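You operate a simulated robot arm through the tools that you are given. There is no shell and no other tool.

The job below is to be done with a simulated two-armed robot. You get a single attempt, and the scene is never put back.

Task
Vacuum off, press SHAKE three times, set power 3 and switch on again.
Fine: press SHAKE only while the vacuum is off; its FILTER lamp must go out.
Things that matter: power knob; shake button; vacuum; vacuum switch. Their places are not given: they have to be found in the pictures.

The check looks at the end state, three seconds after you hand in, the way a careful person would. Anything else that was tipped, shoved, dropped, spilled or broken makes it a failure.

Robot
Two 7-joint arms with fingered hands on one trunk that stands fixed in place. Base frame: the origin is at the foot of the trunk, x ahead of it, y to its left, z up. Units: mm, rad, N and s.
The left shoulder is at [64, 174, 1039], the right one opposite. With the tool pointing down near the work surface each hand reaches from about 340 to 760 mm from the base axis, measured 20 degrees to its own side. Payload 3.8 kg a hand.
Tool frame (each hand has its own): the origin (TCP) lies between the finger pads and is the grasp point; the fingertips stand 26 mm ahead of it; z points along the fingers, y is the line along which they close. Largest opening 132 mm; the body of the gripper starts 73 mm behind the TCP. The gripper is a hand of 3 fingers: y runs from the thumb to the fingers, the wrist lies at [0, 0, -224] in the tool frame.
Orientation is told as [roll, pitch, yaw] about the base's x, y, z axes, in that order, counted from this pose: with the fingers straight down and closing along the base's y, the tool's x points along the base's -x, its y along +y and its z along -z.

Tools
- The arms move only by the tool move_arm. It takes "left_series", "right_series" or both (then of equal length, played together; a hand with none holds still); each is a list of rows, each a list of 6 numbers: the shift along the base's x, y, z in m, then the turn, a rotation vector about the base's x, y, z in degrees. In form: [[tx, ty, tz, ax, ay, az], ...]. A call has 1 to 20 rows; each row shifts and turns the commanded pose from where the row before left it. Each row takes 0.2 s and may step no farther than 50 mm and 0.15 rad from the row before; otherwise, the whole call is refused. A pose out of reach is approached as far as the arm can. The call stops where the force on the tool passes 40 N (or 10 N more than at its start, if that is more) or the arm is blocked; 0.2 s more then pass. In this call time passes only in rows, and 0.2 s behind the last. It gives the time, the measured TCP pose, the force on the tool (base axes), the opening and the grip force at its end, in the units of the frame above (readings bear some noise), with the torque about the TCP (base axes, N m) and any sound that the robot's microphone picked up.
- Cameras (640 x 400 px; columns grow to the right, rows downward): "scene" is now at [171.1, 18.5, 970.5]; the picture's right is [0.08, -1.00, 0.00], its down [0.10, 0.01, -0.99] and it looks along [0.99, 0.08, 0.10] (base axes); focal length 214 px, centre (320, 200). "left" rides on the left gripper at [-62, 3, -92] in its tool frame; the picture's right is [-0.05, -1.00, 0.00], its down [0.83, -0.04, -0.56] and it looks along [0.55, -0.03, 0.83] (tool axes); focal length 230 px, centre (320, 200). "right" rides on the right gripper at [62, 3, -92] in its tool frame; the picture's right is [-0.05, 1.00, 0.00], its down [-0.83, -0.04, -0.56] and it looks along [-0.56, -0.03, 0.83] (tool axes); focal length 230 px, centre (320, 200).
- camera(camera): a new picture of that camera. It takes no simulated time.
- slide_trunk(by): slides the trunk up (or, below 0, down) by that many mm; the arms and the scene camera ride with it, the base frame stays. It gives what a move gives, with no picture.
- finger_targets(finger1, finger2, thumb_bend, hand): sets how far each is bent, from 0 (flat) to 1 (curled in); at 0.3 the hand is open as for a grip, at 0.7 the pads meet at the TCP. One left out holds its place. A second passes; each finger stops where it meets its share of the squeeze, and holds until it gets a number again. It is the only way to open and close the hand. It gives what a move gives, with no picture; readings hold the bend of each and the force on the fingers (four entries, about 0 where the hand has none), thumb and palm.
- aim_head(pan, tilt): turns the head with the scene camera to pan (to the left, within 1.047 rad either way) and tilt (down, from -0.506 to 1.204), counted from straight ahead of the robot. It gives what a move gives.
- locate(camera, pixels): for up to 12 pixels [column, row] of the newest picture of that camera ("zoom" is the newest enlarged one), the place [x, y, z] in the base frame of the surface seen there, good to about 2 mm, but the place of the scene camera against the robot may be out by one fixed shift of up to 25 mm in any direction. It takes no simulated time.
- zoom(camera, box): a new picture of the part [left, top, right, bottom] of that camera's present view, enlarged. It takes no simulated time.
- finish_job(): hands the job in; it is judged then, once.

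Unless the task says otherwise, let go and move clear before handing in.

The tools are called after "Emit:" as name(argument=value, ...) on one line, values as JSON. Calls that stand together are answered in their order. move_arm: Moves the arms, as the interface text tells. Its arguments: {"type":"object","properties":{"left_series":{"type":"array","items":{"type":"array","items":{"type":"number"}}},"right_series":{"type":"array","items":{"type":"array","items":{"type":"number"}}}},"required":[]} The other tools are called the same way: slide_trunk (by) slides the trunk up or down; finger_targets (finger1, finger2, thumb_bend, hand) moves the fingers one by one; aim_head (pan, tilt) turns the head that bears the scene camera; camera (camera) takes a picture; locate (camera, pixels) gives the place of the surface under pixels of a picture; zoom (camera, box) takes an enlarged picture of a part of a camera's view; finish_job () hands the job in.

At the start:

```text
t: 0.0
left_tool_pos: [445.6, 196.7, 1076.5]
left_ee_rot: [-0.001, 0.001, -0.001]
left_wrist_force: [-0.5, -0.4, 0.5]
left_wrist_torque: [0.03, 0.0, -0.02]
left_width: 131.8
left_grip_force: 0.1
left_shape: jaw
left_bend: [0.3, 0.3, 0.3]
left_finger forces: [0.0, 0.0, 0.1, 0.1, 0.0, 0.0]
right_tool_pos: [526.8, -266.9, 1091.2]
right_ee_rot: [-0.001, 0.002, 0.0]
right_wrist_force: [-0.2, -0.6, -0.1]
right_wrist_torque: [0.01, -0.03, -0.03]
right_width: 131.9
right_grip_force: 0.0
right_shape: jaw
right_bend: [0.3, 0.3, 0.3]
right_finger forces: [0.0, 0.0, 0.0, 0.1, 0.1, 0.1]
trunk travel left (down, up): [-350.0, 132.0]
head pan, tilt: [0.08, -0.103]
```

scene: 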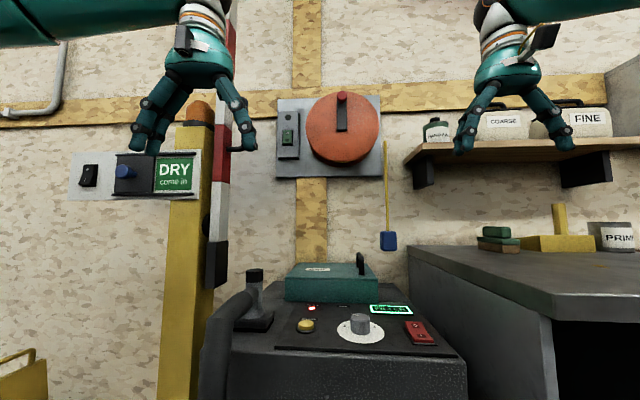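
right: 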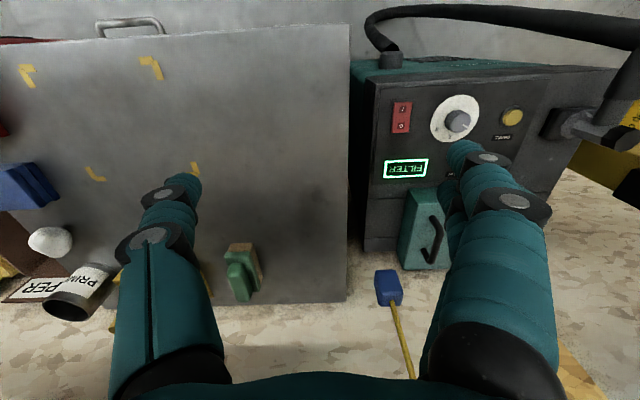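
left: 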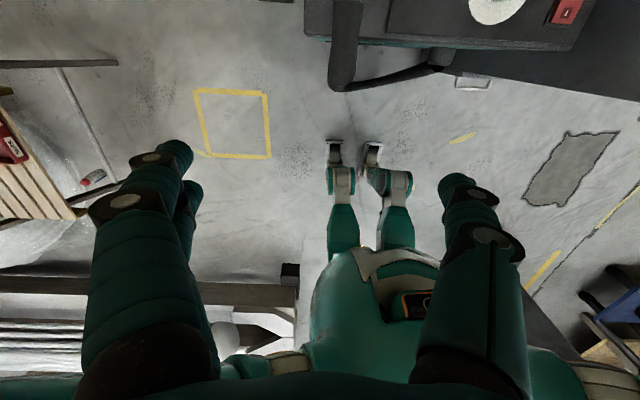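

The scene picture shows the vacuum panel with a yellow button (~307,326), a knob on a white dial (~360,326), a red switch (~420,331) and a lit FILTER lamp (~390,309). I'll zoom in and locate these parts before moving.

Emit:
zoom(camera="scene", box=[260, 250, 480, 388])

Emit:
zoom(camera="right", box=[350, 50, 640, 231])

Emit:
locate(camera="scene", pixels=[[307, 326], [360, 322], [345, 335], [420, 331], [390, 309], [280, 345], [440, 350], [325, 345], [312, 307], [330, 285], [360, 262], [255, 300]])

Emit:
locate(camera="right", pixels=[[512, 117], [458, 121], [440, 125], [401, 117], [405, 169], [401, 107], [401, 128], [375, 90], [550, 120], [500, 137]])

```text
2.90 times, centred on (370, 319) of scene
```

zoom: 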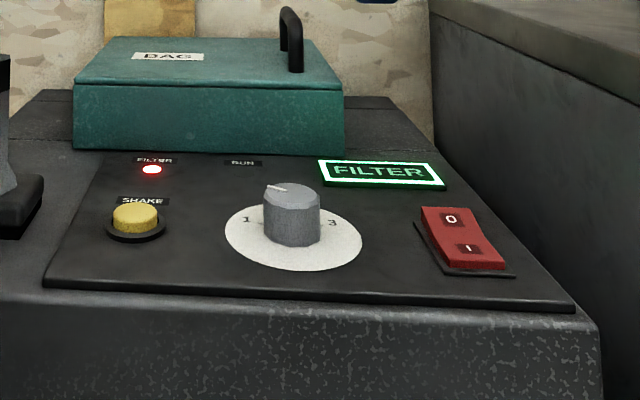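

```text
2.21 times, centred on (495, 140) of right
```

zoom: 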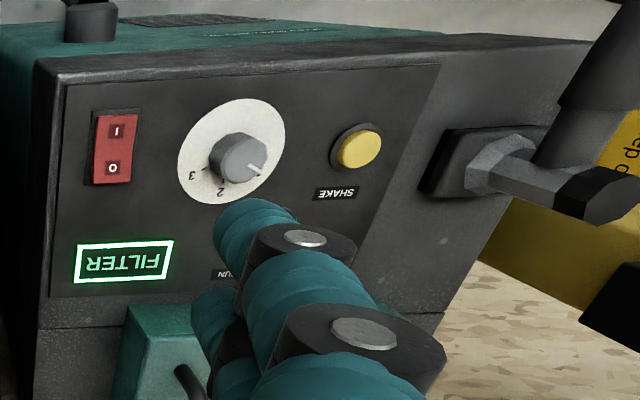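

```text
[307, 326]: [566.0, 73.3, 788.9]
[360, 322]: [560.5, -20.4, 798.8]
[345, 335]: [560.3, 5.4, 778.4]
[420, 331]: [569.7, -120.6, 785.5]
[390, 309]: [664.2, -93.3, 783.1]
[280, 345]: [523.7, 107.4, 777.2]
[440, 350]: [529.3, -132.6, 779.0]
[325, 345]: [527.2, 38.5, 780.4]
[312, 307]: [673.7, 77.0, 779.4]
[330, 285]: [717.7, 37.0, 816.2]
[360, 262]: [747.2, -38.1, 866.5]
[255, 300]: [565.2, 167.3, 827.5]
```

```text
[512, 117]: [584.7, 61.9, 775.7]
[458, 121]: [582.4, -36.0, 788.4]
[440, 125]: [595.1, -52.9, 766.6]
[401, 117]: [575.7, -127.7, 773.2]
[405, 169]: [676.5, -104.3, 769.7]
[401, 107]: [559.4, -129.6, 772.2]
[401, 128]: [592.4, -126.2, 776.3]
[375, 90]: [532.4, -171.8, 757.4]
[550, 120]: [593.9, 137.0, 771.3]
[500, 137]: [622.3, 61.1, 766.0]
```

The right-hand picture shows the panel with the switch's O end higher (at ~401,128, z 776) than the I end (~401,107, z 772), so it looks on; the knob points towards 1. I'll shift the right hand left so that the panel sits between its fingers and I can see everything clearly.

Emit:
move_arm(right_series=[[-0.01, 0.045, 0, 0, 0, 0], [-0.01, 0.045, 0, 0, 0, 0], [-0.01, 0.045, 0, 0, 0, 0], [-0.01, 0.045, 0, 0, 0, 0], [-0.01, 0.03, 0, 0, 0, 0]])

Emit:
camera(camera="right")

Emit:
camera(camera="scene")

```text
t: 1.2
left_tool_pos: [445.8, 196.5, 1077.9]
left_ee_rot: [0.0, -0.001, -0.001]
left_wrist_force: [-0.4, 0.3, -0.1]
left_wrist_torque: [-0.02, 0.04, 0.0]
left_width: 131.9
left_grip_force: 0.2
left_shape: jaw
left_bend: [0.3, 0.3, 0.3]
left_finger forces: [0.0, 0.1, 0.0, 0.0, 0.0, 0.1]
right_tool_pos: [475.6, -56.2, 1089.8]
right_ee_rot: [-0.001, -0.003, -0.003]
right_wrist_force: [-0.3, 1.1, 0.3]
right_wrist_torque: [-0.01, 0.01, -0.01]
right_width: 131.9
right_grip_force: 0.2
right_shape: jaw
right_bend: [0.3, 0.3, 0.3]
right_finger forces: [0.0, 0.1, 0.1, 0.0, 0.1, 0.0]
trunk travel left (down, up): [-350.0, 132.0]
head pan, tilt: [0.08, -0.103]
```

```text
taken
```

right: 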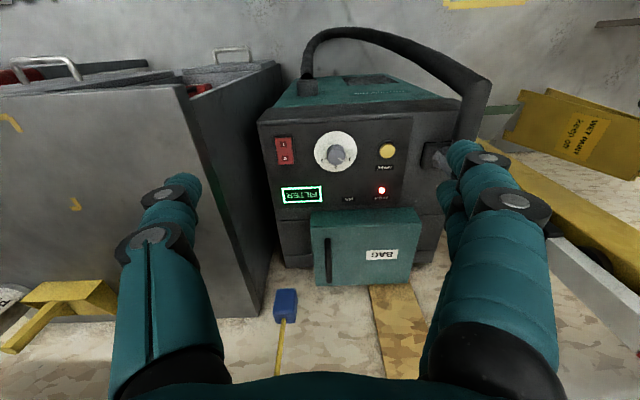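

```text
taken
```

scene: 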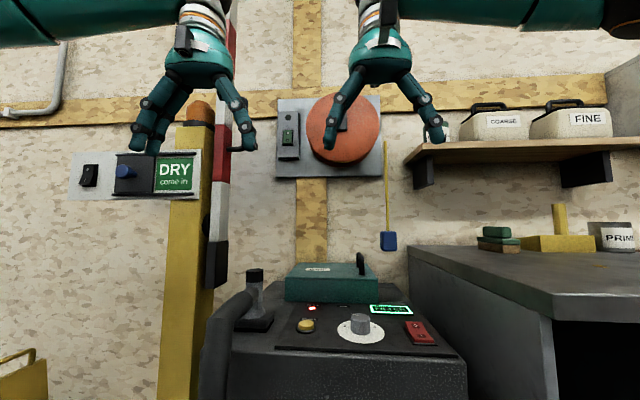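

Now the whole panel is visible in the right picture around (270–400, 130–215). I'll zoom into it and locate the details.

Emit:
zoom(camera="right", box=[260, 115, 420, 215])

Emit:
locate(camera="right", pixels=[[387, 151], [335, 155], [320, 150], [284, 151], [284, 142], [284, 160], [279, 151], [290, 151], [300, 125], [300, 180], [381, 190], [350, 199]])

```text
4.00 times, centred on (340, 165) of right
```

zoom: 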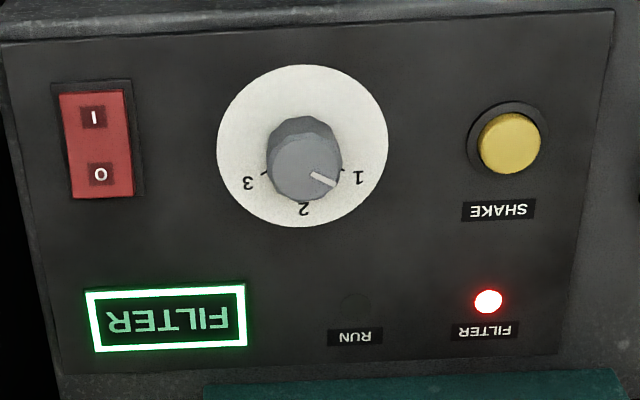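

```text
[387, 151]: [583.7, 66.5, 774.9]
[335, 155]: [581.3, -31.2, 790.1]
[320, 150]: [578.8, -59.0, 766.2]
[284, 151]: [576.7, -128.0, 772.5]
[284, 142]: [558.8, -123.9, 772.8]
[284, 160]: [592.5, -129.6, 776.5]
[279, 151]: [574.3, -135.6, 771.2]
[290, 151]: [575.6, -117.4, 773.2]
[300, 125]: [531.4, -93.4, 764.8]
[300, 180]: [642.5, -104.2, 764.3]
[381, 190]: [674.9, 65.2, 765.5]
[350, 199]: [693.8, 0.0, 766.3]
```

RUN is dark, FILTER is lit red, and the knob pointer (zoom ~322,180) is near 1. I need to be sure which way the rocker stands, so I'll look closer at it from both cameras.

Emit:
zoom(camera="right", box=[268, 130, 308, 170])

Emit:
zoom(camera="scene", box=[396, 310, 446, 350])

Emit:
locate(camera="zoom", pixels=[[240, 120], [280, 160], [320, 230], [360, 280], [260, 140], [340, 260]])

```text
10.00 times, centred on (288, 150) of right
```

zoom: 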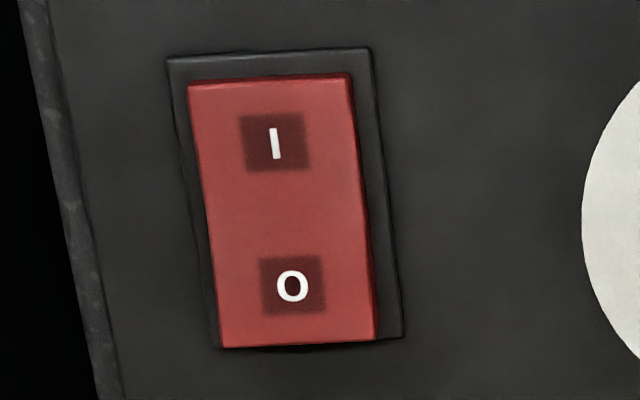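

```text
10.00 times, centred on (421, 330) of scene
```

zoom: 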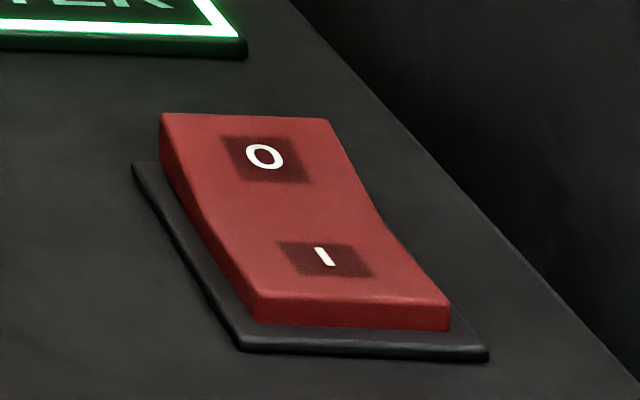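

```text
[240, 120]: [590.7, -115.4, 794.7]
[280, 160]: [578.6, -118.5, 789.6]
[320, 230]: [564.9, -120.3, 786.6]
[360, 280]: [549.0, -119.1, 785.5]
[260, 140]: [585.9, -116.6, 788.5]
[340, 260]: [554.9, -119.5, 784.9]
```

The scene zoom shows the O end (265,157) raised and the I end (325,257) down, so the vacuum is switched on. I'll shape the right hand into a single-finger pointer and see how it looks.

Emit:
finger_targets(hand="right", finger1=0.6, finger2=1.0, thumb_bend=1.0)

Emit:
camera(camera="right")

Emit:
zoom(camera="scene", box=[300, 10, 460, 170])

```text
t: 2.2
left_tool_pos: [445.9, 197.0, 1077.4]
left_ee_rot: [-0.001, 0.0, -0.001]
left_wrist_force: [0.9, -0.8, 0.4]
left_wrist_torque: [0.02, -0.03, 0.04]
left_width: 131.8
left_grip_force: 0.1
left_shape: jaw
left_bend: [0.3, 0.3, 0.3]
left_finger forces: [0.0, 0.0, 0.1, 0.1, 0.0, 0.1]
right_tool_pos: [476.7, -55.9, 1090.3]
right_ee_rot: [-0.001, -0.002, 0.0]
right_wrist_force: [0.2, -0.4, 0.3]
right_wrist_torque: [-0.01, 0.04, 0.0]
right_width: 17.5
right_grip_force: 0.1
right_shape: fingers
right_bend: [0.6, 0.89, 0.91]
right_finger forces: [0.0, 0.1, 0.0, 0.0, 0.0, 0.0]
trunk travel left (down, up): [-350.0, 132.0]
head pan, tilt: [0.08, -0.103]
```

```text
taken
```

right: 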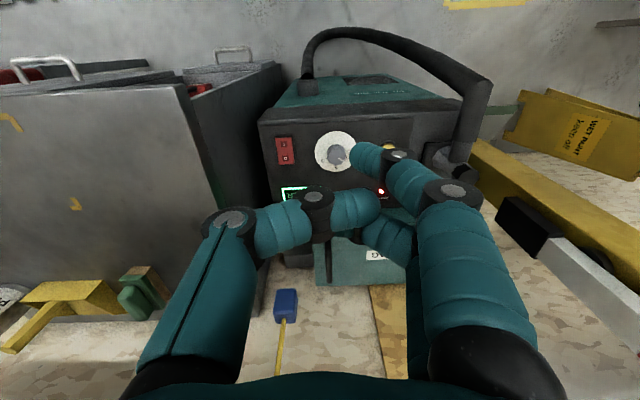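

```text
2.50 times, centred on (380, 90) of scene
```

zoom: 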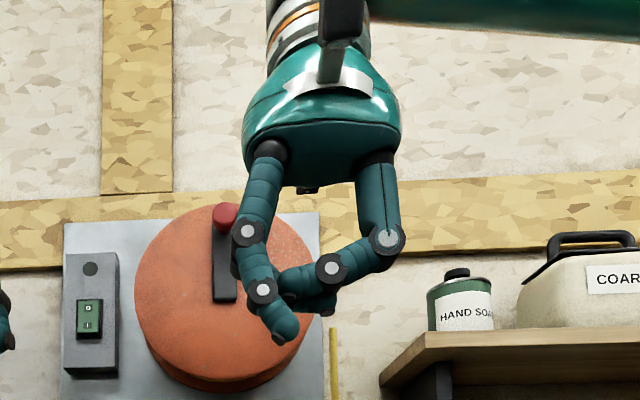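

finger1 (nearest the camera) stands lowest and will work as a pointer, with the thumb folded behind. I'll check where the bench on the right is, how high it stands, and the hose on the left, since the hand must clear them.

Emit:
locate(camera="right", pixels=[[180, 88], [200, 150], [150, 200], [270, 68], [212, 200], [230, 52], [60, 110], [265, 120], [485, 85], [440, 60], [460, 150], [350, 35]])

Emit:
locate(camera="scene", pixels=[[412, 247], [550, 315], [500, 270], [440, 262], [495, 232], [560, 235], [258, 280], [240, 300], [215, 340], [360, 262], [290, 270], [375, 275]])

```text
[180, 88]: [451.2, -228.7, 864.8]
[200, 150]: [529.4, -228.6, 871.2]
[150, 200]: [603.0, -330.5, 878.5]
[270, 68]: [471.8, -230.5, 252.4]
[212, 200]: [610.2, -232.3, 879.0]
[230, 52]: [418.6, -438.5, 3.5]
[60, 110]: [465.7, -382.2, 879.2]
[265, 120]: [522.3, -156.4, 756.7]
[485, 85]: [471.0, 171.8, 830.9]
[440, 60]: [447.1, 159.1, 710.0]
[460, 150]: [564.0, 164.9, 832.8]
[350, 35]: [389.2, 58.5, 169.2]
```

```text
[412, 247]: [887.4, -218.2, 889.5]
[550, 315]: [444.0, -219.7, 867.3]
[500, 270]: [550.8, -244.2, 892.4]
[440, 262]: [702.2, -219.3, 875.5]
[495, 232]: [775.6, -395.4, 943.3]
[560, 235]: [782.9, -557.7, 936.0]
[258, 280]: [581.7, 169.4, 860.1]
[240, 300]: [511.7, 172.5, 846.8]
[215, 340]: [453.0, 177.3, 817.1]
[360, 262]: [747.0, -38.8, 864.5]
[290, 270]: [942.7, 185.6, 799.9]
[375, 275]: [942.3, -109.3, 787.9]
```

The bench edge is at y≈-229 and z≈879, and the switch is at y≈-127, so a hand with its wide side along y would come close. I'll straighten finger1 a little and turn the hand by 90° up here to see if the wrist allows it.

Emit:
finger_targets(hand="right", finger1=0.45)

Emit:
move_arm(right_series=[[0, 0, 0, 0, 0, 8.5], [0, 0, 0, 0, 0, 8.5], [0, 0, 0, 0, 0, 8.5], [0, 0, 0, 0, 0, 8.5], [0, 0, 0, 0, 0, 8.5], [0, 0, 0, 0, 0, 8.5], [0, 0, 0, 0, 0, 8.5]])

Emit:
camera(camera="right")

Emit:
camera(camera="scene")

```text
t: 3.2
left_tool_pos: [444.6, 197.0, 1075.6]
left_ee_rot: [0.001, 0.0, 0.0]
left_wrist_force: [0.5, -0.2, 0.9]
left_wrist_torque: [0.03, 0.01, 0.0]
left_width: 131.9
left_grip_force: 0.1
left_shape: jaw
left_bend: [0.3, 0.3, 0.3]
left_finger forces: [0.0, 0.1, 0.0, 0.0, 0.0, 0.1]
right_tool_pos: [476.6, -56.1, 1089.7]
right_ee_rot: [0.001, 0.0, -0.001]
right_wrist_force: [0.0, 0.4, -0.5]
right_wrist_torque: [-0.02, -0.01, 0.06]
right_width: 30.0
right_grip_force: 0.1
right_shape: fingers
right_bend: [0.45, 0.89, 0.91]
right_finger forces: [0.1, 0.1, 0.0, 0.0, 0.1, 0.0]
trunk travel left (down, up): [-350.0, 132.0]
head pan, tilt: [0.08, -0.103]
```

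```text
t: 4.8
left_tool_pos: [445.8, 197.6, 1076.1]
left_ee_rot: [0.0, 0.001, 0.001]
left_wrist_force: [-0.1, 0.4, -0.1]
left_wrist_torque: [0.01, 0.01, 0.03]
left_width: 131.9
left_grip_force: 0.1
left_shape: jaw
left_bend: [0.3, 0.3, 0.3]
left_finger forces: [0.1, 0.0, 0.0, 0.0, 0.1, 0.0]
right_tool_pos: [476.8, -56.8, 1090.8]
right_ee_rot: [0.0, -0.001, 1.041]
right_wrist_force: [0.2, 0.5, -0.6]
right_wrist_torque: [-0.01, -0.04, 0.01]
right_width: 29.6
right_grip_force: 0.1
right_shape: fingers
right_bend: [0.45, 0.89, 0.91]
right_finger forces: [0.1, 0.0, 0.1, 0.0, 0.0, 0.0]
trunk travel left (down, up): [-350.0, 132.0]
head pan, tilt: [0.08, -0.103]
```

```text
taken
```

right: 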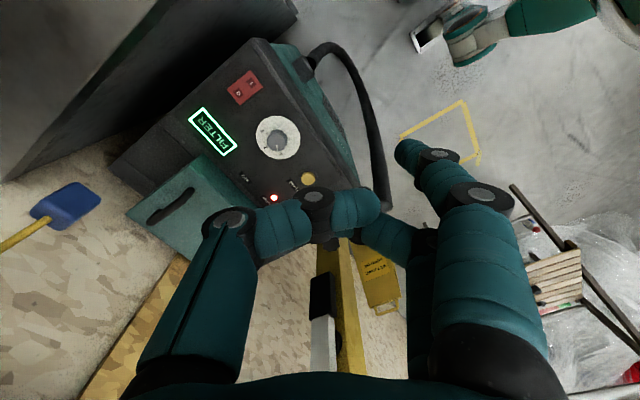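

```text
taken
```

scene: 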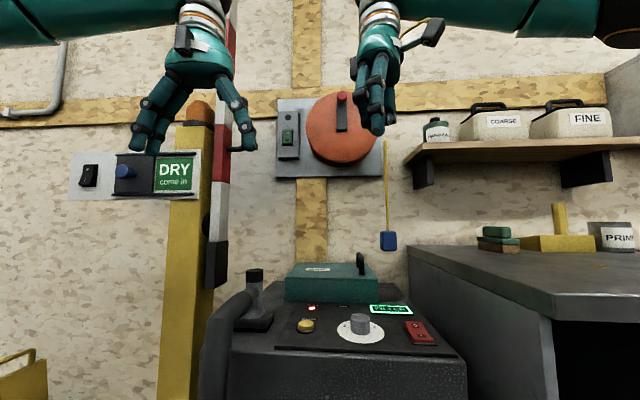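

A yaw of +1.04 rad is reachable. I'll now test the other way (towards -90°), which would keep the camera on the free side of the bench.

Emit:
move_arm(right_series=[[0, 0, 0, 0, 0, -8.5], [0, 0, 0, 0, 0, -8.5], [0, 0, 0, 0, 0, -8.5], [0, 0, 0, 0, 0, -8.5], [0, 0, 0, 0, 0, -8.5], [0, 0, 0, 0, 0, -8.5], [0, 0, 0, 0, 0, -8.5], [0, 0, 0, 0, 0, -8.5], [0, 0, 0, 0, 0, -8.5], [0, 0, 0, 0, 0, -8.5], [0, 0, 0, 0, 0, -8.5], [0, 0, 0, 0, 0, -8.5], [0, 0, 0, 0, 0, -8.5], [0, 0, 0, 0, 0, -8.5], [0, 0, 0, 0, 0, -8.5], [0, 0, 0, 0, 0, -8.5], [0, 0, 0, 0, 0, -8.5]])

Emit:
camera(camera="right")

Emit:
camera(camera="scene")

```text
t: 8.4
left_tool_pos: [446.7, 196.6, 1075.6]
left_ee_rot: [0.0, 0.0, -0.001]
left_wrist_force: [0.8, 0.7, -0.3]
left_wrist_torque: [0.03, 0.0, -0.03]
left_width: 131.8
left_grip_force: 0.0
left_shape: jaw
left_bend: [0.3, 0.3, 0.3]
left_finger forces: [0.0, 0.0, 0.0, 0.1, 0.0, 0.0]
right_tool_pos: [577.3, -68.7, 1100.0]
right_ee_rot: [0.002, 0.004, -0.974]
right_wrist_force: [0.4, -0.6, 0.1]
right_wrist_torque: [0.0, -0.02, 0.0]
right_width: 29.9
right_grip_force: 0.1
right_shape: fingers
right_bend: [0.45, 0.89, 0.91]
right_finger forces: [0.0, 0.0, 0.0, 0.1, 0.0, 0.0]
right hand out of reach, approached as far as the arm can: row 11, 12, 13, 14, 15, 16, 17
trunk travel left (down, up): [-350.0, 132.0]
head pan, tilt: [0.08, -0.103]
```

```text
taken
```

right: 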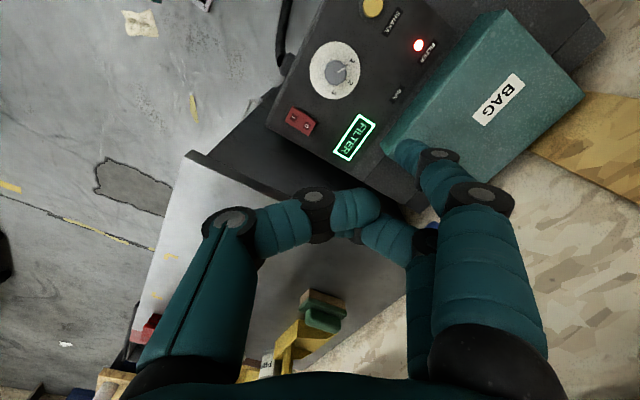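

```text
taken
```

scene: 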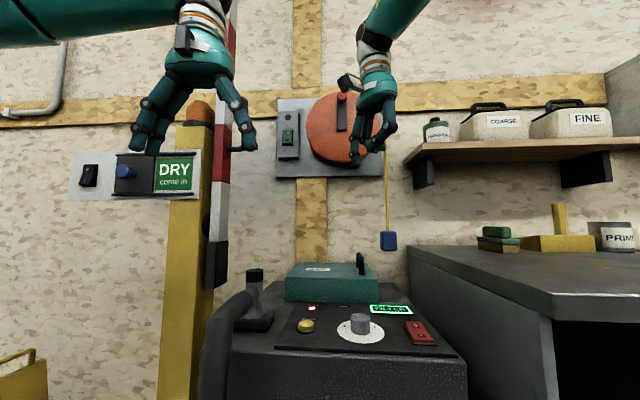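

The wrist ran out near -34° in that direction (rows 11–17 out of reach, hand pulled to x 577), while +60° is fine, so I'll work with positive yaw. I'll turn back step by step and check what the commanded pose does.

Emit:
move_arm(right_series=[[0, 0, 0, 0, 0, 8.5], [0, 0, 0, 0, 0, 8.5], [0, 0, 0, 0, 0, 8.5], [0, 0, 0, 0, 0, 8.5]])

```text
t: 9.4
left_tool_pos: [446.5, 197.5, 1077.2]
left_ee_rot: [0.0, 0.0, 0.001]
left_wrist_force: [0.2, 0.7, 0.3]
left_wrist_torque: [-0.01, 0.03, 0.0]
left_width: 131.9
left_grip_force: 0.1
left_shape: jaw
left_bend: [0.3, 0.3, 0.3]
left_finger forces: [0.0, 0.0, 0.0, 0.0, 0.0, 0.0]
right_tool_pos: [579.0, -69.9, 1099.1]
right_ee_rot: [0.0, 0.004, -0.378]
right_wrist_force: [0.0, 0.6, -0.7]
right_wrist_torque: [0.03, 0.02, -0.01]
right_width: 29.7
right_grip_force: 0.0
right_shape: fingers
right_bend: [0.45, 0.89, 0.91]
right_finger forces: [0.0, 0.1, 0.0, 0.0, 0.0, 0.0]
trunk travel left (down, up): [-350.0, 132.0]
head pan, tilt: [0.08, -0.103]
```

The command restarts from the measured pose (yaw now -0.378), and at x≈578 even -0.97 was reachable. I'll turn to about +60° and move over towards the switch, staying high.

Emit:
move_arm(right_series=[[0.004, -0.006, 0, 0, 0, 8.16], [0.004, -0.006, 0, 0, 0, 8.16], [0.004, -0.006, 0, 0, 0, 8.16], [0.004, -0.006, 0, 0, 0, 8.16], [0.004, -0.006, 0, 0, 0, 8.16], [0.004, -0.006, 0, 0, 0, 8.16], [0.004, -0.006, 0, 0, 0, 8.16], [0.004, -0.006, 0, 0, 0, 8.16], [0.004, -0.006, 0, 0, 0, 8.16], [0.004, -0.006, 0, 0, 0, 8.16]])

Emit:
move_arm(right_series=[[0, 0, -0.03, 0, 0, 0], [0, 0, -0.03, 0, 0, 0], [0, 0, -0.03, 0, 0, 0], [0, 0, -0.03, 0, 0, 0]])

Emit:
camera(camera="right")

Emit:
camera(camera="scene")

```text
t: 11.6
left_tool_pos: [445.8, 197.5, 1077.8]
left_ee_rot: [0.001, 0.002, -0.001]
left_wrist_force: [-0.1, 0.1, -0.3]
left_wrist_torque: [0.0, 0.0, -0.01]
left_width: 132.0
left_grip_force: 0.0
left_shape: jaw
left_bend: [0.3, 0.3, 0.3]
left_finger forces: [0.0, 0.0, 0.0, 0.0, 0.0, 0.0]
right_tool_pos: [618.4, -128.1, 1099.2]
right_ee_rot: [-0.001, 0.005, 1.046]
right_wrist_force: [-1.0, -0.7, 0.3]
right_wrist_torque: [0.0, -0.02, 0.01]
right_width: 29.9
right_grip_force: 0.2
right_shape: fingers
right_bend: [0.45, 0.89, 0.91]
right_finger forces: [0.1, 0.1, 0.0, 0.0, 0.2, 0.1]
trunk travel left (down, up): [-350.0, 132.0]
head pan, tilt: [0.08, -0.103]
```

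```text
t: 12.6
left_tool_pos: [444.9, 196.9, 1076.5]
left_ee_rot: [0.0, 0.0, -0.001]
left_wrist_force: [-0.1, 0.4, 0.3]
left_wrist_torque: [0.0, 0.03, 0.0]
left_width: 132.0
left_grip_force: 0.0
left_shape: jaw
left_bend: [0.3, 0.3, 0.3]
left_finger forces: [0.0, 0.1, 0.1, 0.0, 0.1, 0.1]
right_tool_pos: [619.8, -128.4, 979.5]
right_ee_rot: [0.002, 0.004, 1.044]
right_wrist_force: [-0.2, -0.6, 0.6]
right_wrist_torque: [0.01, -0.02, -0.04]
right_width: 29.9
right_grip_force: 0.1
right_shape: fingers
right_bend: [0.45, 0.89, 0.91]
right_finger forces: [0.1, 0.1, 0.0, 0.0, 0.0, 0.0]
trunk travel left (down, up): [-350.0, 132.0]
head pan, tilt: [0.08, -0.103]
```

```text
taken
```

right: 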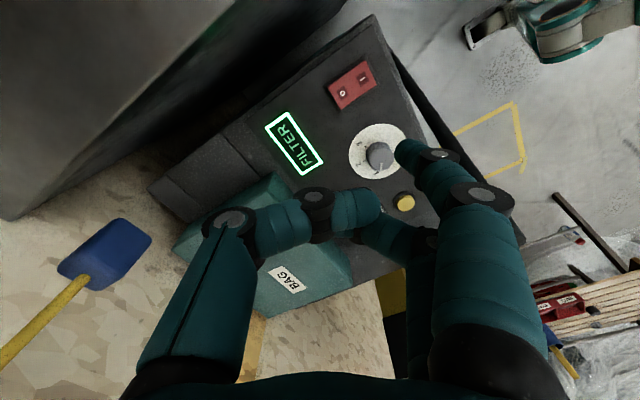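

```text
taken
```

scene: 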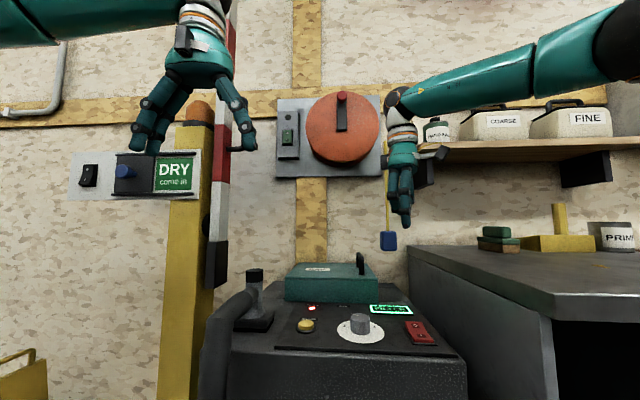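

The finger1 tip shows at ~(403,150) in the right picture and ~(404,225) in the scene picture. I'll measure where it sits relative to the TCP.

Emit:
zoom(camera="right", box=[370, 125, 450, 175])

Emit:
locate(camera="zoom", pixels=[[210, 200], [220, 150], [230, 230], [260, 180], [300, 200], [350, 230], [215, 180], [250, 250]])

Emit:
zoom(camera="scene", box=[370, 130, 450, 235])

Emit:
locate(camera="scene", pixels=[[405, 226], [405, 220], [405, 212], [395, 210], [402, 196], [394, 200]])

```text
8.00 times, centred on (410, 150) of right
```

zoom: 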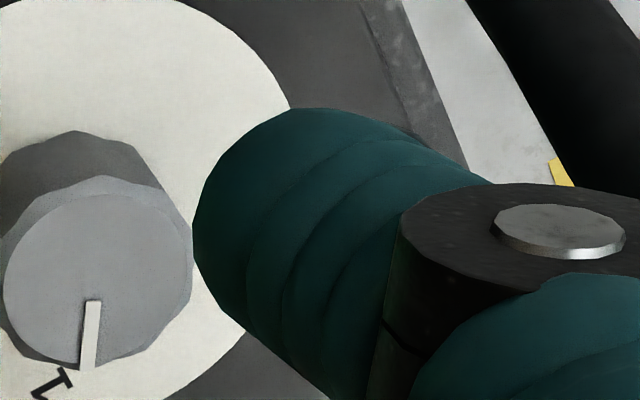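

```text
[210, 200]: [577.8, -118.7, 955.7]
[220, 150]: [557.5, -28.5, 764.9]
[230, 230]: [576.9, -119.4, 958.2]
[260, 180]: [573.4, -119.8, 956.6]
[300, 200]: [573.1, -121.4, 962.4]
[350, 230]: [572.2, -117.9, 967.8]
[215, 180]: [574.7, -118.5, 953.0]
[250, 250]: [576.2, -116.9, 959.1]
```

```text
3.81 times, centred on (410, 182) of scene
```

zoom: 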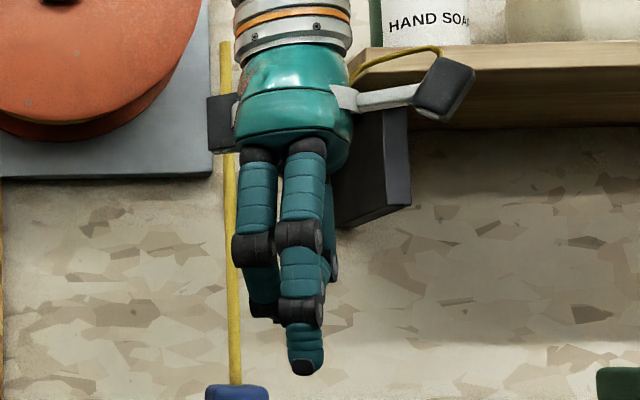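

```text
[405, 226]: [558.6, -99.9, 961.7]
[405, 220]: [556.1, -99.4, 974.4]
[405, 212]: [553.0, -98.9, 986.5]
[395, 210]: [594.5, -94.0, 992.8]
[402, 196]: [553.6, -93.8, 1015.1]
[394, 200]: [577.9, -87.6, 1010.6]
```

The tip appears about 40 mm nearer and 17 mm left of the TCP and ~30 mm below it. I'll calibrate the scene camera's fixed shift by locating the same switch marks in both cameras.

Emit:
zoom(camera="right", box=[310, 50, 410, 112])

Emit:
locate(camera="zoom", pixels=[[217, 270], [340, 184], [150, 240], [240, 360], [420, 200], [330, 70], [280, 230]])

Emit:
zoom(camera="scene", box=[396, 310, 446, 350])

Emit:
locate(camera="zoom", pixels=[[265, 157], [325, 257], [165, 118], [325, 122], [255, 295], [448, 305], [295, 210]])

```text
6.40 times, centred on (360, 81) of right
```

zoom: 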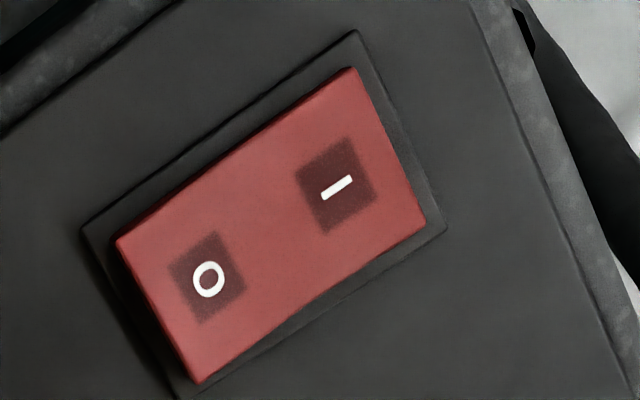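

```text
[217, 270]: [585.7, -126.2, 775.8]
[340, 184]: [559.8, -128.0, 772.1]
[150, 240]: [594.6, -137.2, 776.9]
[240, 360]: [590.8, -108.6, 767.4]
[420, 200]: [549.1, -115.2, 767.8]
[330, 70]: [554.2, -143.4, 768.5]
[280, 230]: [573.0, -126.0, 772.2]
```

```text
10.00 times, centred on (421, 330) of scene
```

zoom: 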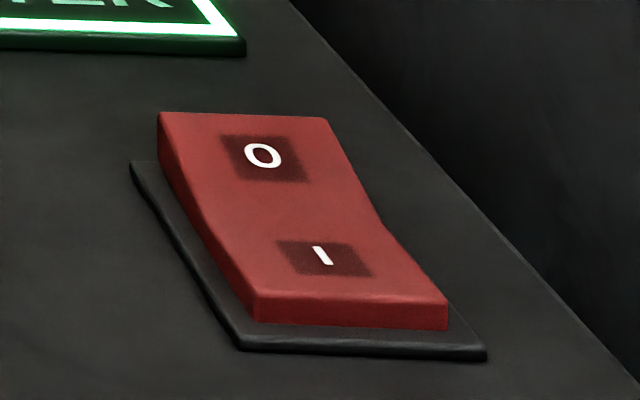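

```text
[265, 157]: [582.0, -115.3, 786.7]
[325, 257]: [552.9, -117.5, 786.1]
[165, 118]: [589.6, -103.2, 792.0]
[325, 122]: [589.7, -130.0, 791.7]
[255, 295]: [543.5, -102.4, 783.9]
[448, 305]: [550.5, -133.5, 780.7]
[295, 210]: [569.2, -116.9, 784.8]
```

The two cameras differ by a steady (-6, +11, +12.5) mm; in true coordinates O is at about (588,-126.5,776), I at about (560,-128,772), and the fingertip is about (-45,+17,-34) from the TCP. I'll bring the fingertip over the O end, still ~35 mm above it, and check.

Emit:
move_arm(right_series=[[0.005, -0.005, -0.03, 0, 0, 0], [0.005, -0.005, -0.03, 0, 0, 0], [0.005, -0.005, -0.03, 0, 0, 0], [0, 0, -0.04, 0, 0, 0]])

Emit:
camera(camera="right")

Emit:
zoom(camera="scene", box=[340, 220, 500, 360])

Emit:
locate(camera="zoom", pixels=[[320, 200]])

```text
t: 13.6
left_tool_pos: [445.2, 196.8, 1076.0]
left_ee_rot: [-0.001, 0.0, 0.002]
left_wrist_force: [-0.1, -0.4, -0.2]
left_wrist_torque: [0.01, -0.01, 0.03]
left_width: 131.8
left_grip_force: 0.0
left_shape: jaw
left_bend: [0.3, 0.3, 0.3]
left_finger forces: [0.0, 0.1, 0.0, 0.0, 0.1, 0.1]
right_tool_pos: [635.0, -143.0, 847.9]
right_ee_rot: [0.001, 0.004, 1.046]
right_wrist_force: [-1.1, -0.5, 0.2]
right_wrist_torque: [0.02, -0.01, 0.0]
right_width: 29.9
right_grip_force: 0.1
right_shape: fingers
right_bend: [0.45, 0.89, 0.91]
right_finger forces: [0.1, 0.0, 0.0, 0.1, 0.0, 0.1]
trunk travel left (down, up): [-350.0, 132.0]
head pan, tilt: [0.08, -0.103]
```

```text
taken
```

right: 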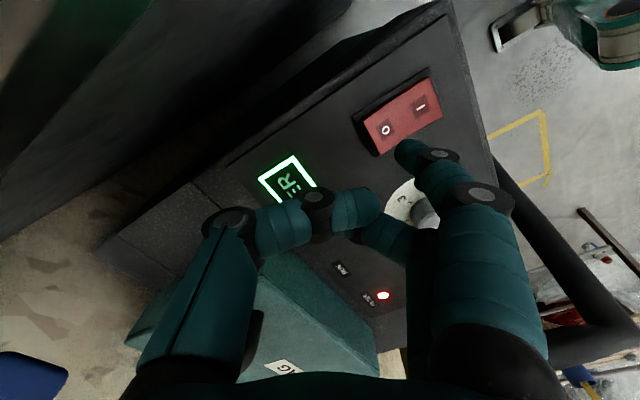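

```text
2.86 times, centred on (420, 290) of scene
```

zoom: 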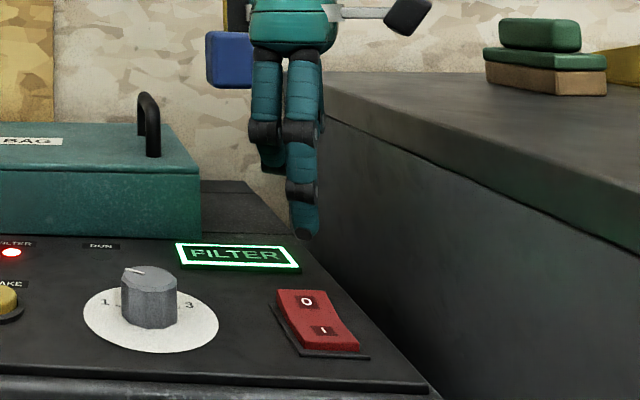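

```text
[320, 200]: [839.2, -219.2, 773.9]
```

The tip (zoom ~306,235) lines up in column with the O mark (~306,300). I'll locate the tip to confirm its depth before lowering.

Emit:
locate(camera="zoom", pixels=[[305, 225], [305, 232], [296, 225], [314, 225], [306, 236], [300, 195], [306, 300]])

Emit:
locate(camera="right", pixels=[[400, 150], [405, 155], [398, 146], [410, 160], [386, 128], [420, 105]])

```text
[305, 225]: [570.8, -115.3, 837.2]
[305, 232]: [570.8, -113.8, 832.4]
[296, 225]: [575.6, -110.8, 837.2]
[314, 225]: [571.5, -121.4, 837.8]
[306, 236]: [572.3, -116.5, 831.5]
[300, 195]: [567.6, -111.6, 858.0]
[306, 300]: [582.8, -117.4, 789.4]
```

```text
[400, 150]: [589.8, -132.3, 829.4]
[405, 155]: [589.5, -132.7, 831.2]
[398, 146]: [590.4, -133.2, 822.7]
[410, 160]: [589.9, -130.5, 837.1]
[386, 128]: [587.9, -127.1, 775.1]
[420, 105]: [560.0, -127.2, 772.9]
```

The tip centre is at about the O mark (within ~3 mm), with ~41 mm left to go. I'll lower in short steps with a touch more reach so that it presses the far end of the rocker.

Emit:
move_arm(right_series=[[0.004, -0.002, -0.012, 0, 0, 0], [0, 0, -0.012, 0, 0, 0], [0, 0, -0.01, 0, 0, 0], [0, 0, -0.004, 0, 0, 0], [0, 0, -0.003, 0, 0, 0], [0, 0, -0.003, 0, 0, 0], [0, 0, -0.002, 0, 0, 0]])

Emit:
zoom(camera="scene", box=[340, 260, 480, 360])

```text
t: 15.2
left_tool_pos: [444.3, 195.5, 1078.0]
left_ee_rot: [0.0, -0.002, 0.001]
left_wrist_force: [-0.1, 1.2, 0.1]
left_wrist_torque: [-0.01, 0.01, 0.02]
left_width: 132.0
left_grip_force: 0.1
left_shape: jaw
left_bend: [0.3, 0.3, 0.3]
left_finger forces: [0.1, 0.0, 0.1, 0.0, 0.0, 0.0]
right_tool_pos: [637.3, -144.9, 806.5]
right_ee_rot: [-0.005, -0.002, 1.043]
right_wrist_force: [1.5, -2.5, 21.7]
right_wrist_torque: [0.22, 1.13, 0.13]
right_width: 29.9
right_grip_force: 11.2
right_shape: fingers
right_bend: [0.48, 0.89, 0.91]
right_finger forces: [21.8, 0.0, 0.1, 0.1, 0.0, 0.0]
trunk travel left (down, up): [-350.0, 132.0]
head pan, tilt: [0.08, -0.103]
```

```text
4.00 times, centred on (410, 310) of scene
```

zoom: 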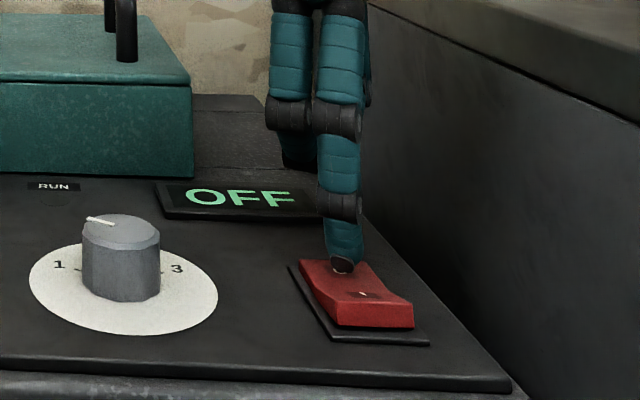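

The display now reads OFF at a 21.7 N push and the O end is down. I'll lift clear and confirm that the rocker stays off.

Emit:
move_arm(right_series=[[0, 0, 0.02, 0, 0, 0], [0, 0, 0.04, 0, 0, 0], [0, 0, 0.04, 0, 0, 0]])

Emit:
zoom(camera="scene", box=[270, 250, 470, 375])

Emit:
camera(camera="right")

```text
t: 16.0
left_tool_pos: [444.4, 197.0, 1077.2]
left_ee_rot: [-0.001, 0.0, -0.001]
left_wrist_force: [0.3, -0.1, -0.3]
left_wrist_torque: [0.02, -0.02, -0.02]
left_width: 131.8
left_grip_force: 0.1
left_shape: jaw
left_bend: [0.3, 0.3, 0.3]
left_finger forces: [0.1, 0.0, 0.0, 0.1, 0.1, 0.0]
right_tool_pos: [636.9, -145.2, 904.0]
right_ee_rot: [0.002, 0.006, 1.045]
right_wrist_force: [0.4, 0.9, 0.1]
right_wrist_torque: [0.0, -0.02, -0.01]
right_width: 30.1
right_grip_force: 0.1
right_shape: fingers
right_bend: [0.45, 0.89, 0.91]
right_finger forces: [0.0, 0.0, 0.1, 0.0, 0.0, 0.0]
trunk travel left (down, up): [-350.0, 132.0]
head pan, tilt: [0.08, -0.103]
```

```text
3.20 times, centred on (370, 312) of scene
```

zoom: 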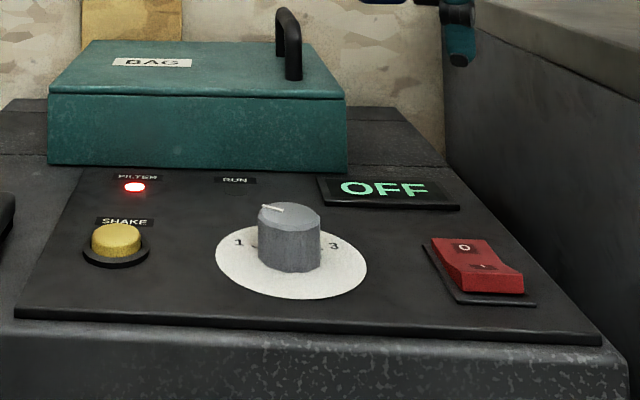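

```text
taken
```

right: 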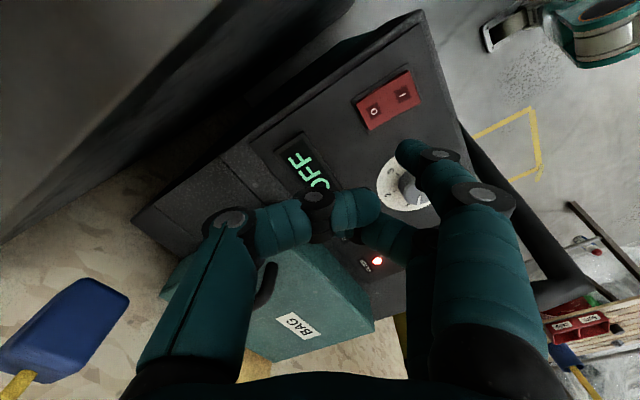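

The vacuum is off (display OFF, O end down) and FILTER is still lit. Next I'll carry the fingertip over the SHAKE button at about (584,64,775).

Emit:
move_arm(right_series=[[-0.001, 0.04, 0, 0, 0, 0], [-0.001, 0.04, 0, 0, 0, 0], [-0.001, 0.04, 0, 0, 0, 0], [-0.001, 0.04, 0, 0, 0, 0], [0, 0.033, 0, 0, 0, 0], [0, 0, -0.03, 0, 0, 0], [0, 0, -0.025, 0, 0, 0]])

Emit:
camera(camera="right")

Emit:
zoom(camera="scene", box=[240, 220, 400, 360])

```text
t: 17.6
left_tool_pos: [445.5, 197.3, 1076.0]
left_ee_rot: [0.002, -0.001, 0.001]
left_wrist_force: [-0.2, 0.5, -0.5]
left_wrist_torque: [0.04, 0.0, 0.02]
left_width: 131.9
left_grip_force: 0.0
left_shape: jaw
left_bend: [0.3, 0.3, 0.3]
left_finger forces: [0.1, 0.0, 0.1, 0.0, 0.0, 0.1]
right_tool_pos: [633.9, 47.8, 846.9]
right_ee_rot: [0.001, 0.005, 1.046]
right_wrist_force: [0.0, -0.7, 0.3]
right_wrist_torque: [0.0, -0.01, 0.0]
right_width: 30.1
right_grip_force: 0.2
right_shape: fingers
right_bend: [0.45, 0.89, 0.91]
right_finger forces: [0.0, 0.1, 0.0, 0.0, 0.1, 0.0]
trunk travel left (down, up): [-350.0, 132.0]
head pan, tilt: [0.08, -0.103]
```

```text
taken
```

right: 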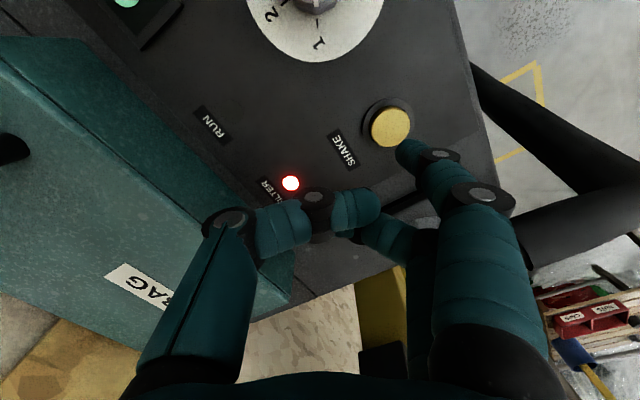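

```text
2.86 times, centred on (320, 290) of scene
```

zoom: 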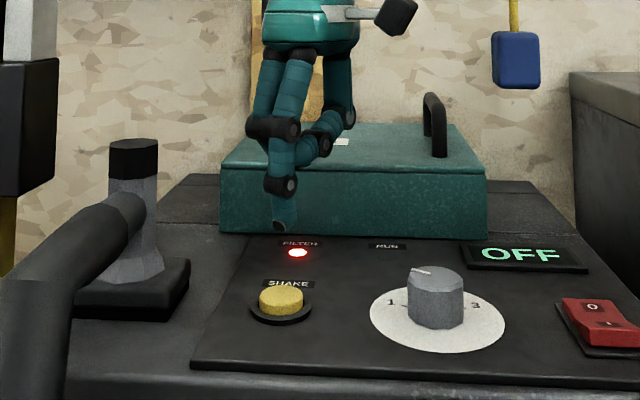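

Emit:
locate(camera="zoom", pixels=[[284, 222], [284, 228], [280, 215], [292, 220], [280, 293], [281, 303]])

Emit:
locate(camera="right", pixels=[[390, 127], [378, 125], [403, 128], [390, 115], [390, 140], [402, 148]])

```text
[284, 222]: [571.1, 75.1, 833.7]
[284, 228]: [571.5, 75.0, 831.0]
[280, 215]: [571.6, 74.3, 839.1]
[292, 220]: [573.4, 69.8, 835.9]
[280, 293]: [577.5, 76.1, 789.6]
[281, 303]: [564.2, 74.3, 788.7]
```

```text
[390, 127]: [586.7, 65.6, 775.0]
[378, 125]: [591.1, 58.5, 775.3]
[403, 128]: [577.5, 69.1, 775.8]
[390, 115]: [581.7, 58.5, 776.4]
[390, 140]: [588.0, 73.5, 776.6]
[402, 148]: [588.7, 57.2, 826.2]
```

The tip (true ≈586,64) is right over the SHAKE button centre (≈585,65.5), about 41 mm above it. I'll press down in small steps and watch the force and display.

Emit:
move_arm(right_series=[[-0.001, 0.001, -0.015, 0, 0, 0], [0, 0, -0.015, 0, 0, 0], [0, 0, -0.008, 0, 0, 0], [0, 0, -0.003, 0, 0, 0], [0, 0, -0.002, 0, 0, 0], [0, 0, -0.002, 0, 0, 0], [0, 0, -0.002, 0, 0, 0]])

Emit:
zoom(camera="scene", box=[260, 260, 440, 360])

```text
t: 19.2
left_tool_pos: [444.0, 197.8, 1077.5]
left_ee_rot: [0.001, -0.002, 0.0]
left_wrist_force: [-0.2, -0.5, -0.5]
left_wrist_torque: [-0.02, -0.01, 0.01]
left_width: 131.7
left_grip_force: 0.0
left_shape: jaw
left_bend: [0.3, 0.3, 0.3]
left_finger forces: [0.1, 0.0, 0.0, 0.1, 0.0, 0.1]
right_tool_pos: [633.7, 49.0, 802.8]
right_ee_rot: [-0.001, 0.002, 1.043]
right_wrist_force: [1.3, -0.7, 11.5]
right_wrist_torque: [0.21, 0.56, 0.03]
right_width: 30.1
right_grip_force: 5.3
right_shape: fingers
right_bend: [0.46, 0.89, 0.91]
right_finger forces: [11.4, 0.0, 0.0, 0.0, 0.0, 0.1]
trunk travel left (down, up): [-350.0, 132.0]
head pan, tilt: [0.08, -0.103]
heard: click
```

```text
3.56 times, centred on (350, 310) of scene
```

zoom: 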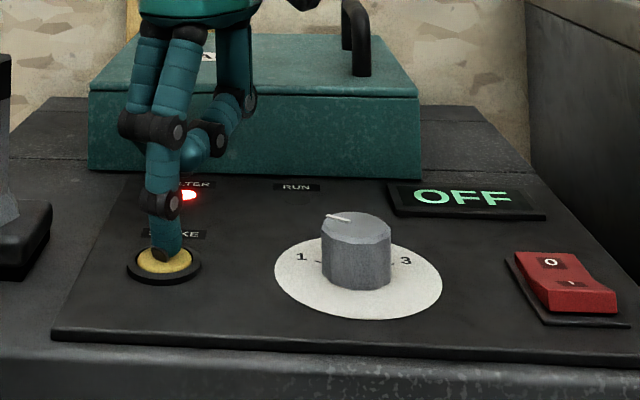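

A click was heard at 11.5 N and the button is down: that is press one. I'll lift off fully so that it springs back and check.

Emit:
move_arm(right_series=[[0, 0, 0.015, 0, 0, 0], [0, 0, 0.015, 0, 0, 0], [0, 0, 0, 0, 0, 0]])

Emit:
zoom(camera="scene", box=[260, 260, 440, 360])

```text
t: 20.0
left_tool_pos: [444.8, 195.8, 1077.2]
left_ee_rot: [0.002, -0.001, -0.001]
left_wrist_force: [0.4, 0.0, -0.3]
left_wrist_torque: [0.03, 0.0, 0.01]
left_width: 132.0
left_grip_force: 0.0
left_shape: jaw
left_bend: [0.3, 0.3, 0.3]
left_finger forces: [0.0, 0.0, 0.1, 0.1, 0.0, 0.1]
right_tool_pos: [631.3, 48.1, 829.8]
right_ee_rot: [0.001, 0.002, 1.046]
right_wrist_force: [0.9, -0.4, -0.2]
right_wrist_torque: [0.0, 0.02, -0.04]
right_width: 30.0
right_grip_force: 0.1
right_shape: fingers
right_bend: [0.45, 0.89, 0.91]
right_finger forces: [0.0, 0.1, 0.1, 0.0, 0.0, 0.1]
trunk travel left (down, up): [-350.0, 132.0]
head pan, tilt: [0.08, -0.103]
```

```text
3.56 times, centred on (350, 310) of scene
```

zoom: 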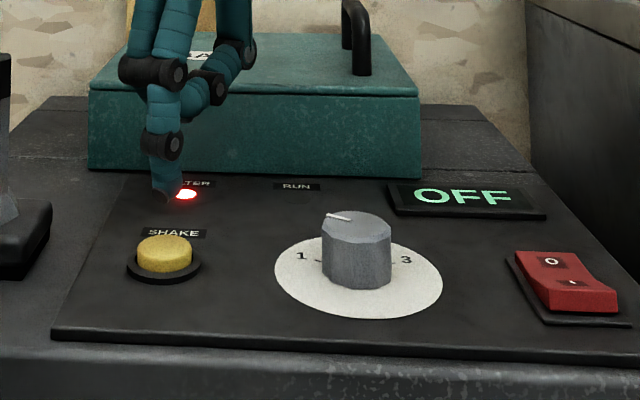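

The button is back up (zoom ~165,253). Now the second press, same depth.

Emit:
move_arm(right_series=[[0.001, 0, -0.01, 0, 0, 0], [0, 0, -0.008, 0, 0, 0], [0, 0, -0.004, 0, 0, 0], [0, 0, -0.003, 0, 0, 0], [0, 0, -0.002, 0, 0, 0], [0, 0, -0.002, 0, 0, 0]])

```text
t: 21.4
left_tool_pos: [445.2, 196.9, 1077.7]
left_ee_rot: [-0.001, -0.001, 0.0]
left_wrist_force: [0.2, 0.7, -0.2]
left_wrist_torque: [0.04, -0.01, -0.04]
left_width: 132.0
left_grip_force: 0.0
left_shape: jaw
left_bend: [0.3, 0.3, 0.3]
left_finger forces: [0.1, 0.0, 0.0, 0.1, 0.0, 0.1]
right_tool_pos: [633.5, 48.0, 803.9]
right_ee_rot: [-0.001, 0.001, 1.045]
right_wrist_force: [1.4, -1.2, 7.9]
right_wrist_torque: [0.12, 0.37, 0.02]
right_width: 30.6
right_grip_force: 3.3
right_shape: fingers
right_bend: [0.45, 0.89, 0.91]
right_finger forces: [8.0, 0.0, 0.0, 0.1, 0.1, 0.0]
trunk travel left (down, up): [-350.0, 132.0]
head pan, tilt: [0.08, -0.103]
heard: click
```

A second click was heard (8 N). I'll lift off fully and look.

Emit:
move_arm(right_series=[[0, 0, 0.013, 0, 0, 0], [0, 0, 0.013, 0, 0, 0], [0, 0, 0, 0, 0, 0]])

Emit:
zoom(camera="scene", box=[260, 260, 440, 360])

```text
t: 22.2
left_tool_pos: [445.4, 197.2, 1076.7]
left_ee_rot: [0.001, -0.001, 0.001]
left_wrist_force: [-0.4, 0.1, -0.1]
left_wrist_torque: [-0.02, -0.02, 0.01]
left_width: 132.0
left_grip_force: 0.0
left_shape: jaw
left_bend: [0.3, 0.3, 0.3]
left_finger forces: [0.0, 0.0, 0.1, 0.0, 0.1, 0.0]
right_tool_pos: [633.5, 48.1, 827.2]
right_ee_rot: [0.001, 0.003, 1.043]
right_wrist_force: [-0.5, -0.6, 0.8]
right_wrist_torque: [0.0, -0.02, 0.0]
right_width: 30.0
right_grip_force: 0.0
right_shape: fingers
right_bend: [0.45, 0.89, 0.91]
right_finger forces: [0.1, 0.0, 0.0, 0.1, 0.1, 0.1]
trunk travel left (down, up): [-350.0, 132.0]
head pan, tilt: [0.08, -0.103]
```

```text
3.56 times, centred on (350, 310) of scene
```

zoom: 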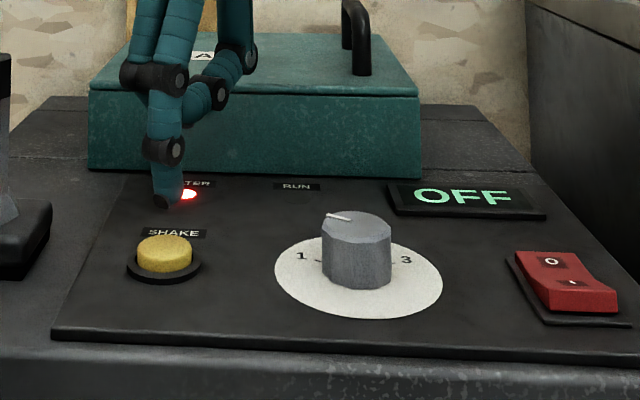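

The button has sprung back and FILTER is still lit after two presses. Now the third press.

Emit:
move_arm(right_series=[[0, 0, -0.01, 0, 0, 0], [0, 0, -0.008, 0, 0, 0], [0, 0, -0.002, 0, 0, 0], [0, 0, -0.002, 0, 0, 0], [0, 0, -0.002, 0, 0, 0], [0, 0, -0.002, 0, 0, 0]])

```text
t: 23.6
left_tool_pos: [444.7, 196.4, 1077.9]
left_ee_rot: [0.001, 0.001, 0.002]
left_wrist_force: [0.3, -0.4, 0.2]
left_wrist_torque: [0.02, 0.01, -0.02]
left_width: 131.9
left_grip_force: 0.1
left_shape: jaw
left_bend: [0.3, 0.3, 0.3]
left_finger forces: [0.0, 0.1, 0.0, 0.0, 0.1, 0.1]
right_tool_pos: [633.8, 49.5, 804.5]
right_ee_rot: [0.002, 0.0, 1.042]
right_wrist_force: [0.7, -1.5, 8.3]
right_wrist_torque: [0.14, 0.45, 0.06]
right_width: 30.1
right_grip_force: 4.2
right_shape: fingers
right_bend: [0.46, 0.89, 0.91]
right_finger forces: [8.6, 0.0, 0.0, 0.1, 0.0, 0.0]
trunk travel left (down, up): [-350.0, 132.0]
head pan, tilt: [0.08, -0.103]
heard: click
```

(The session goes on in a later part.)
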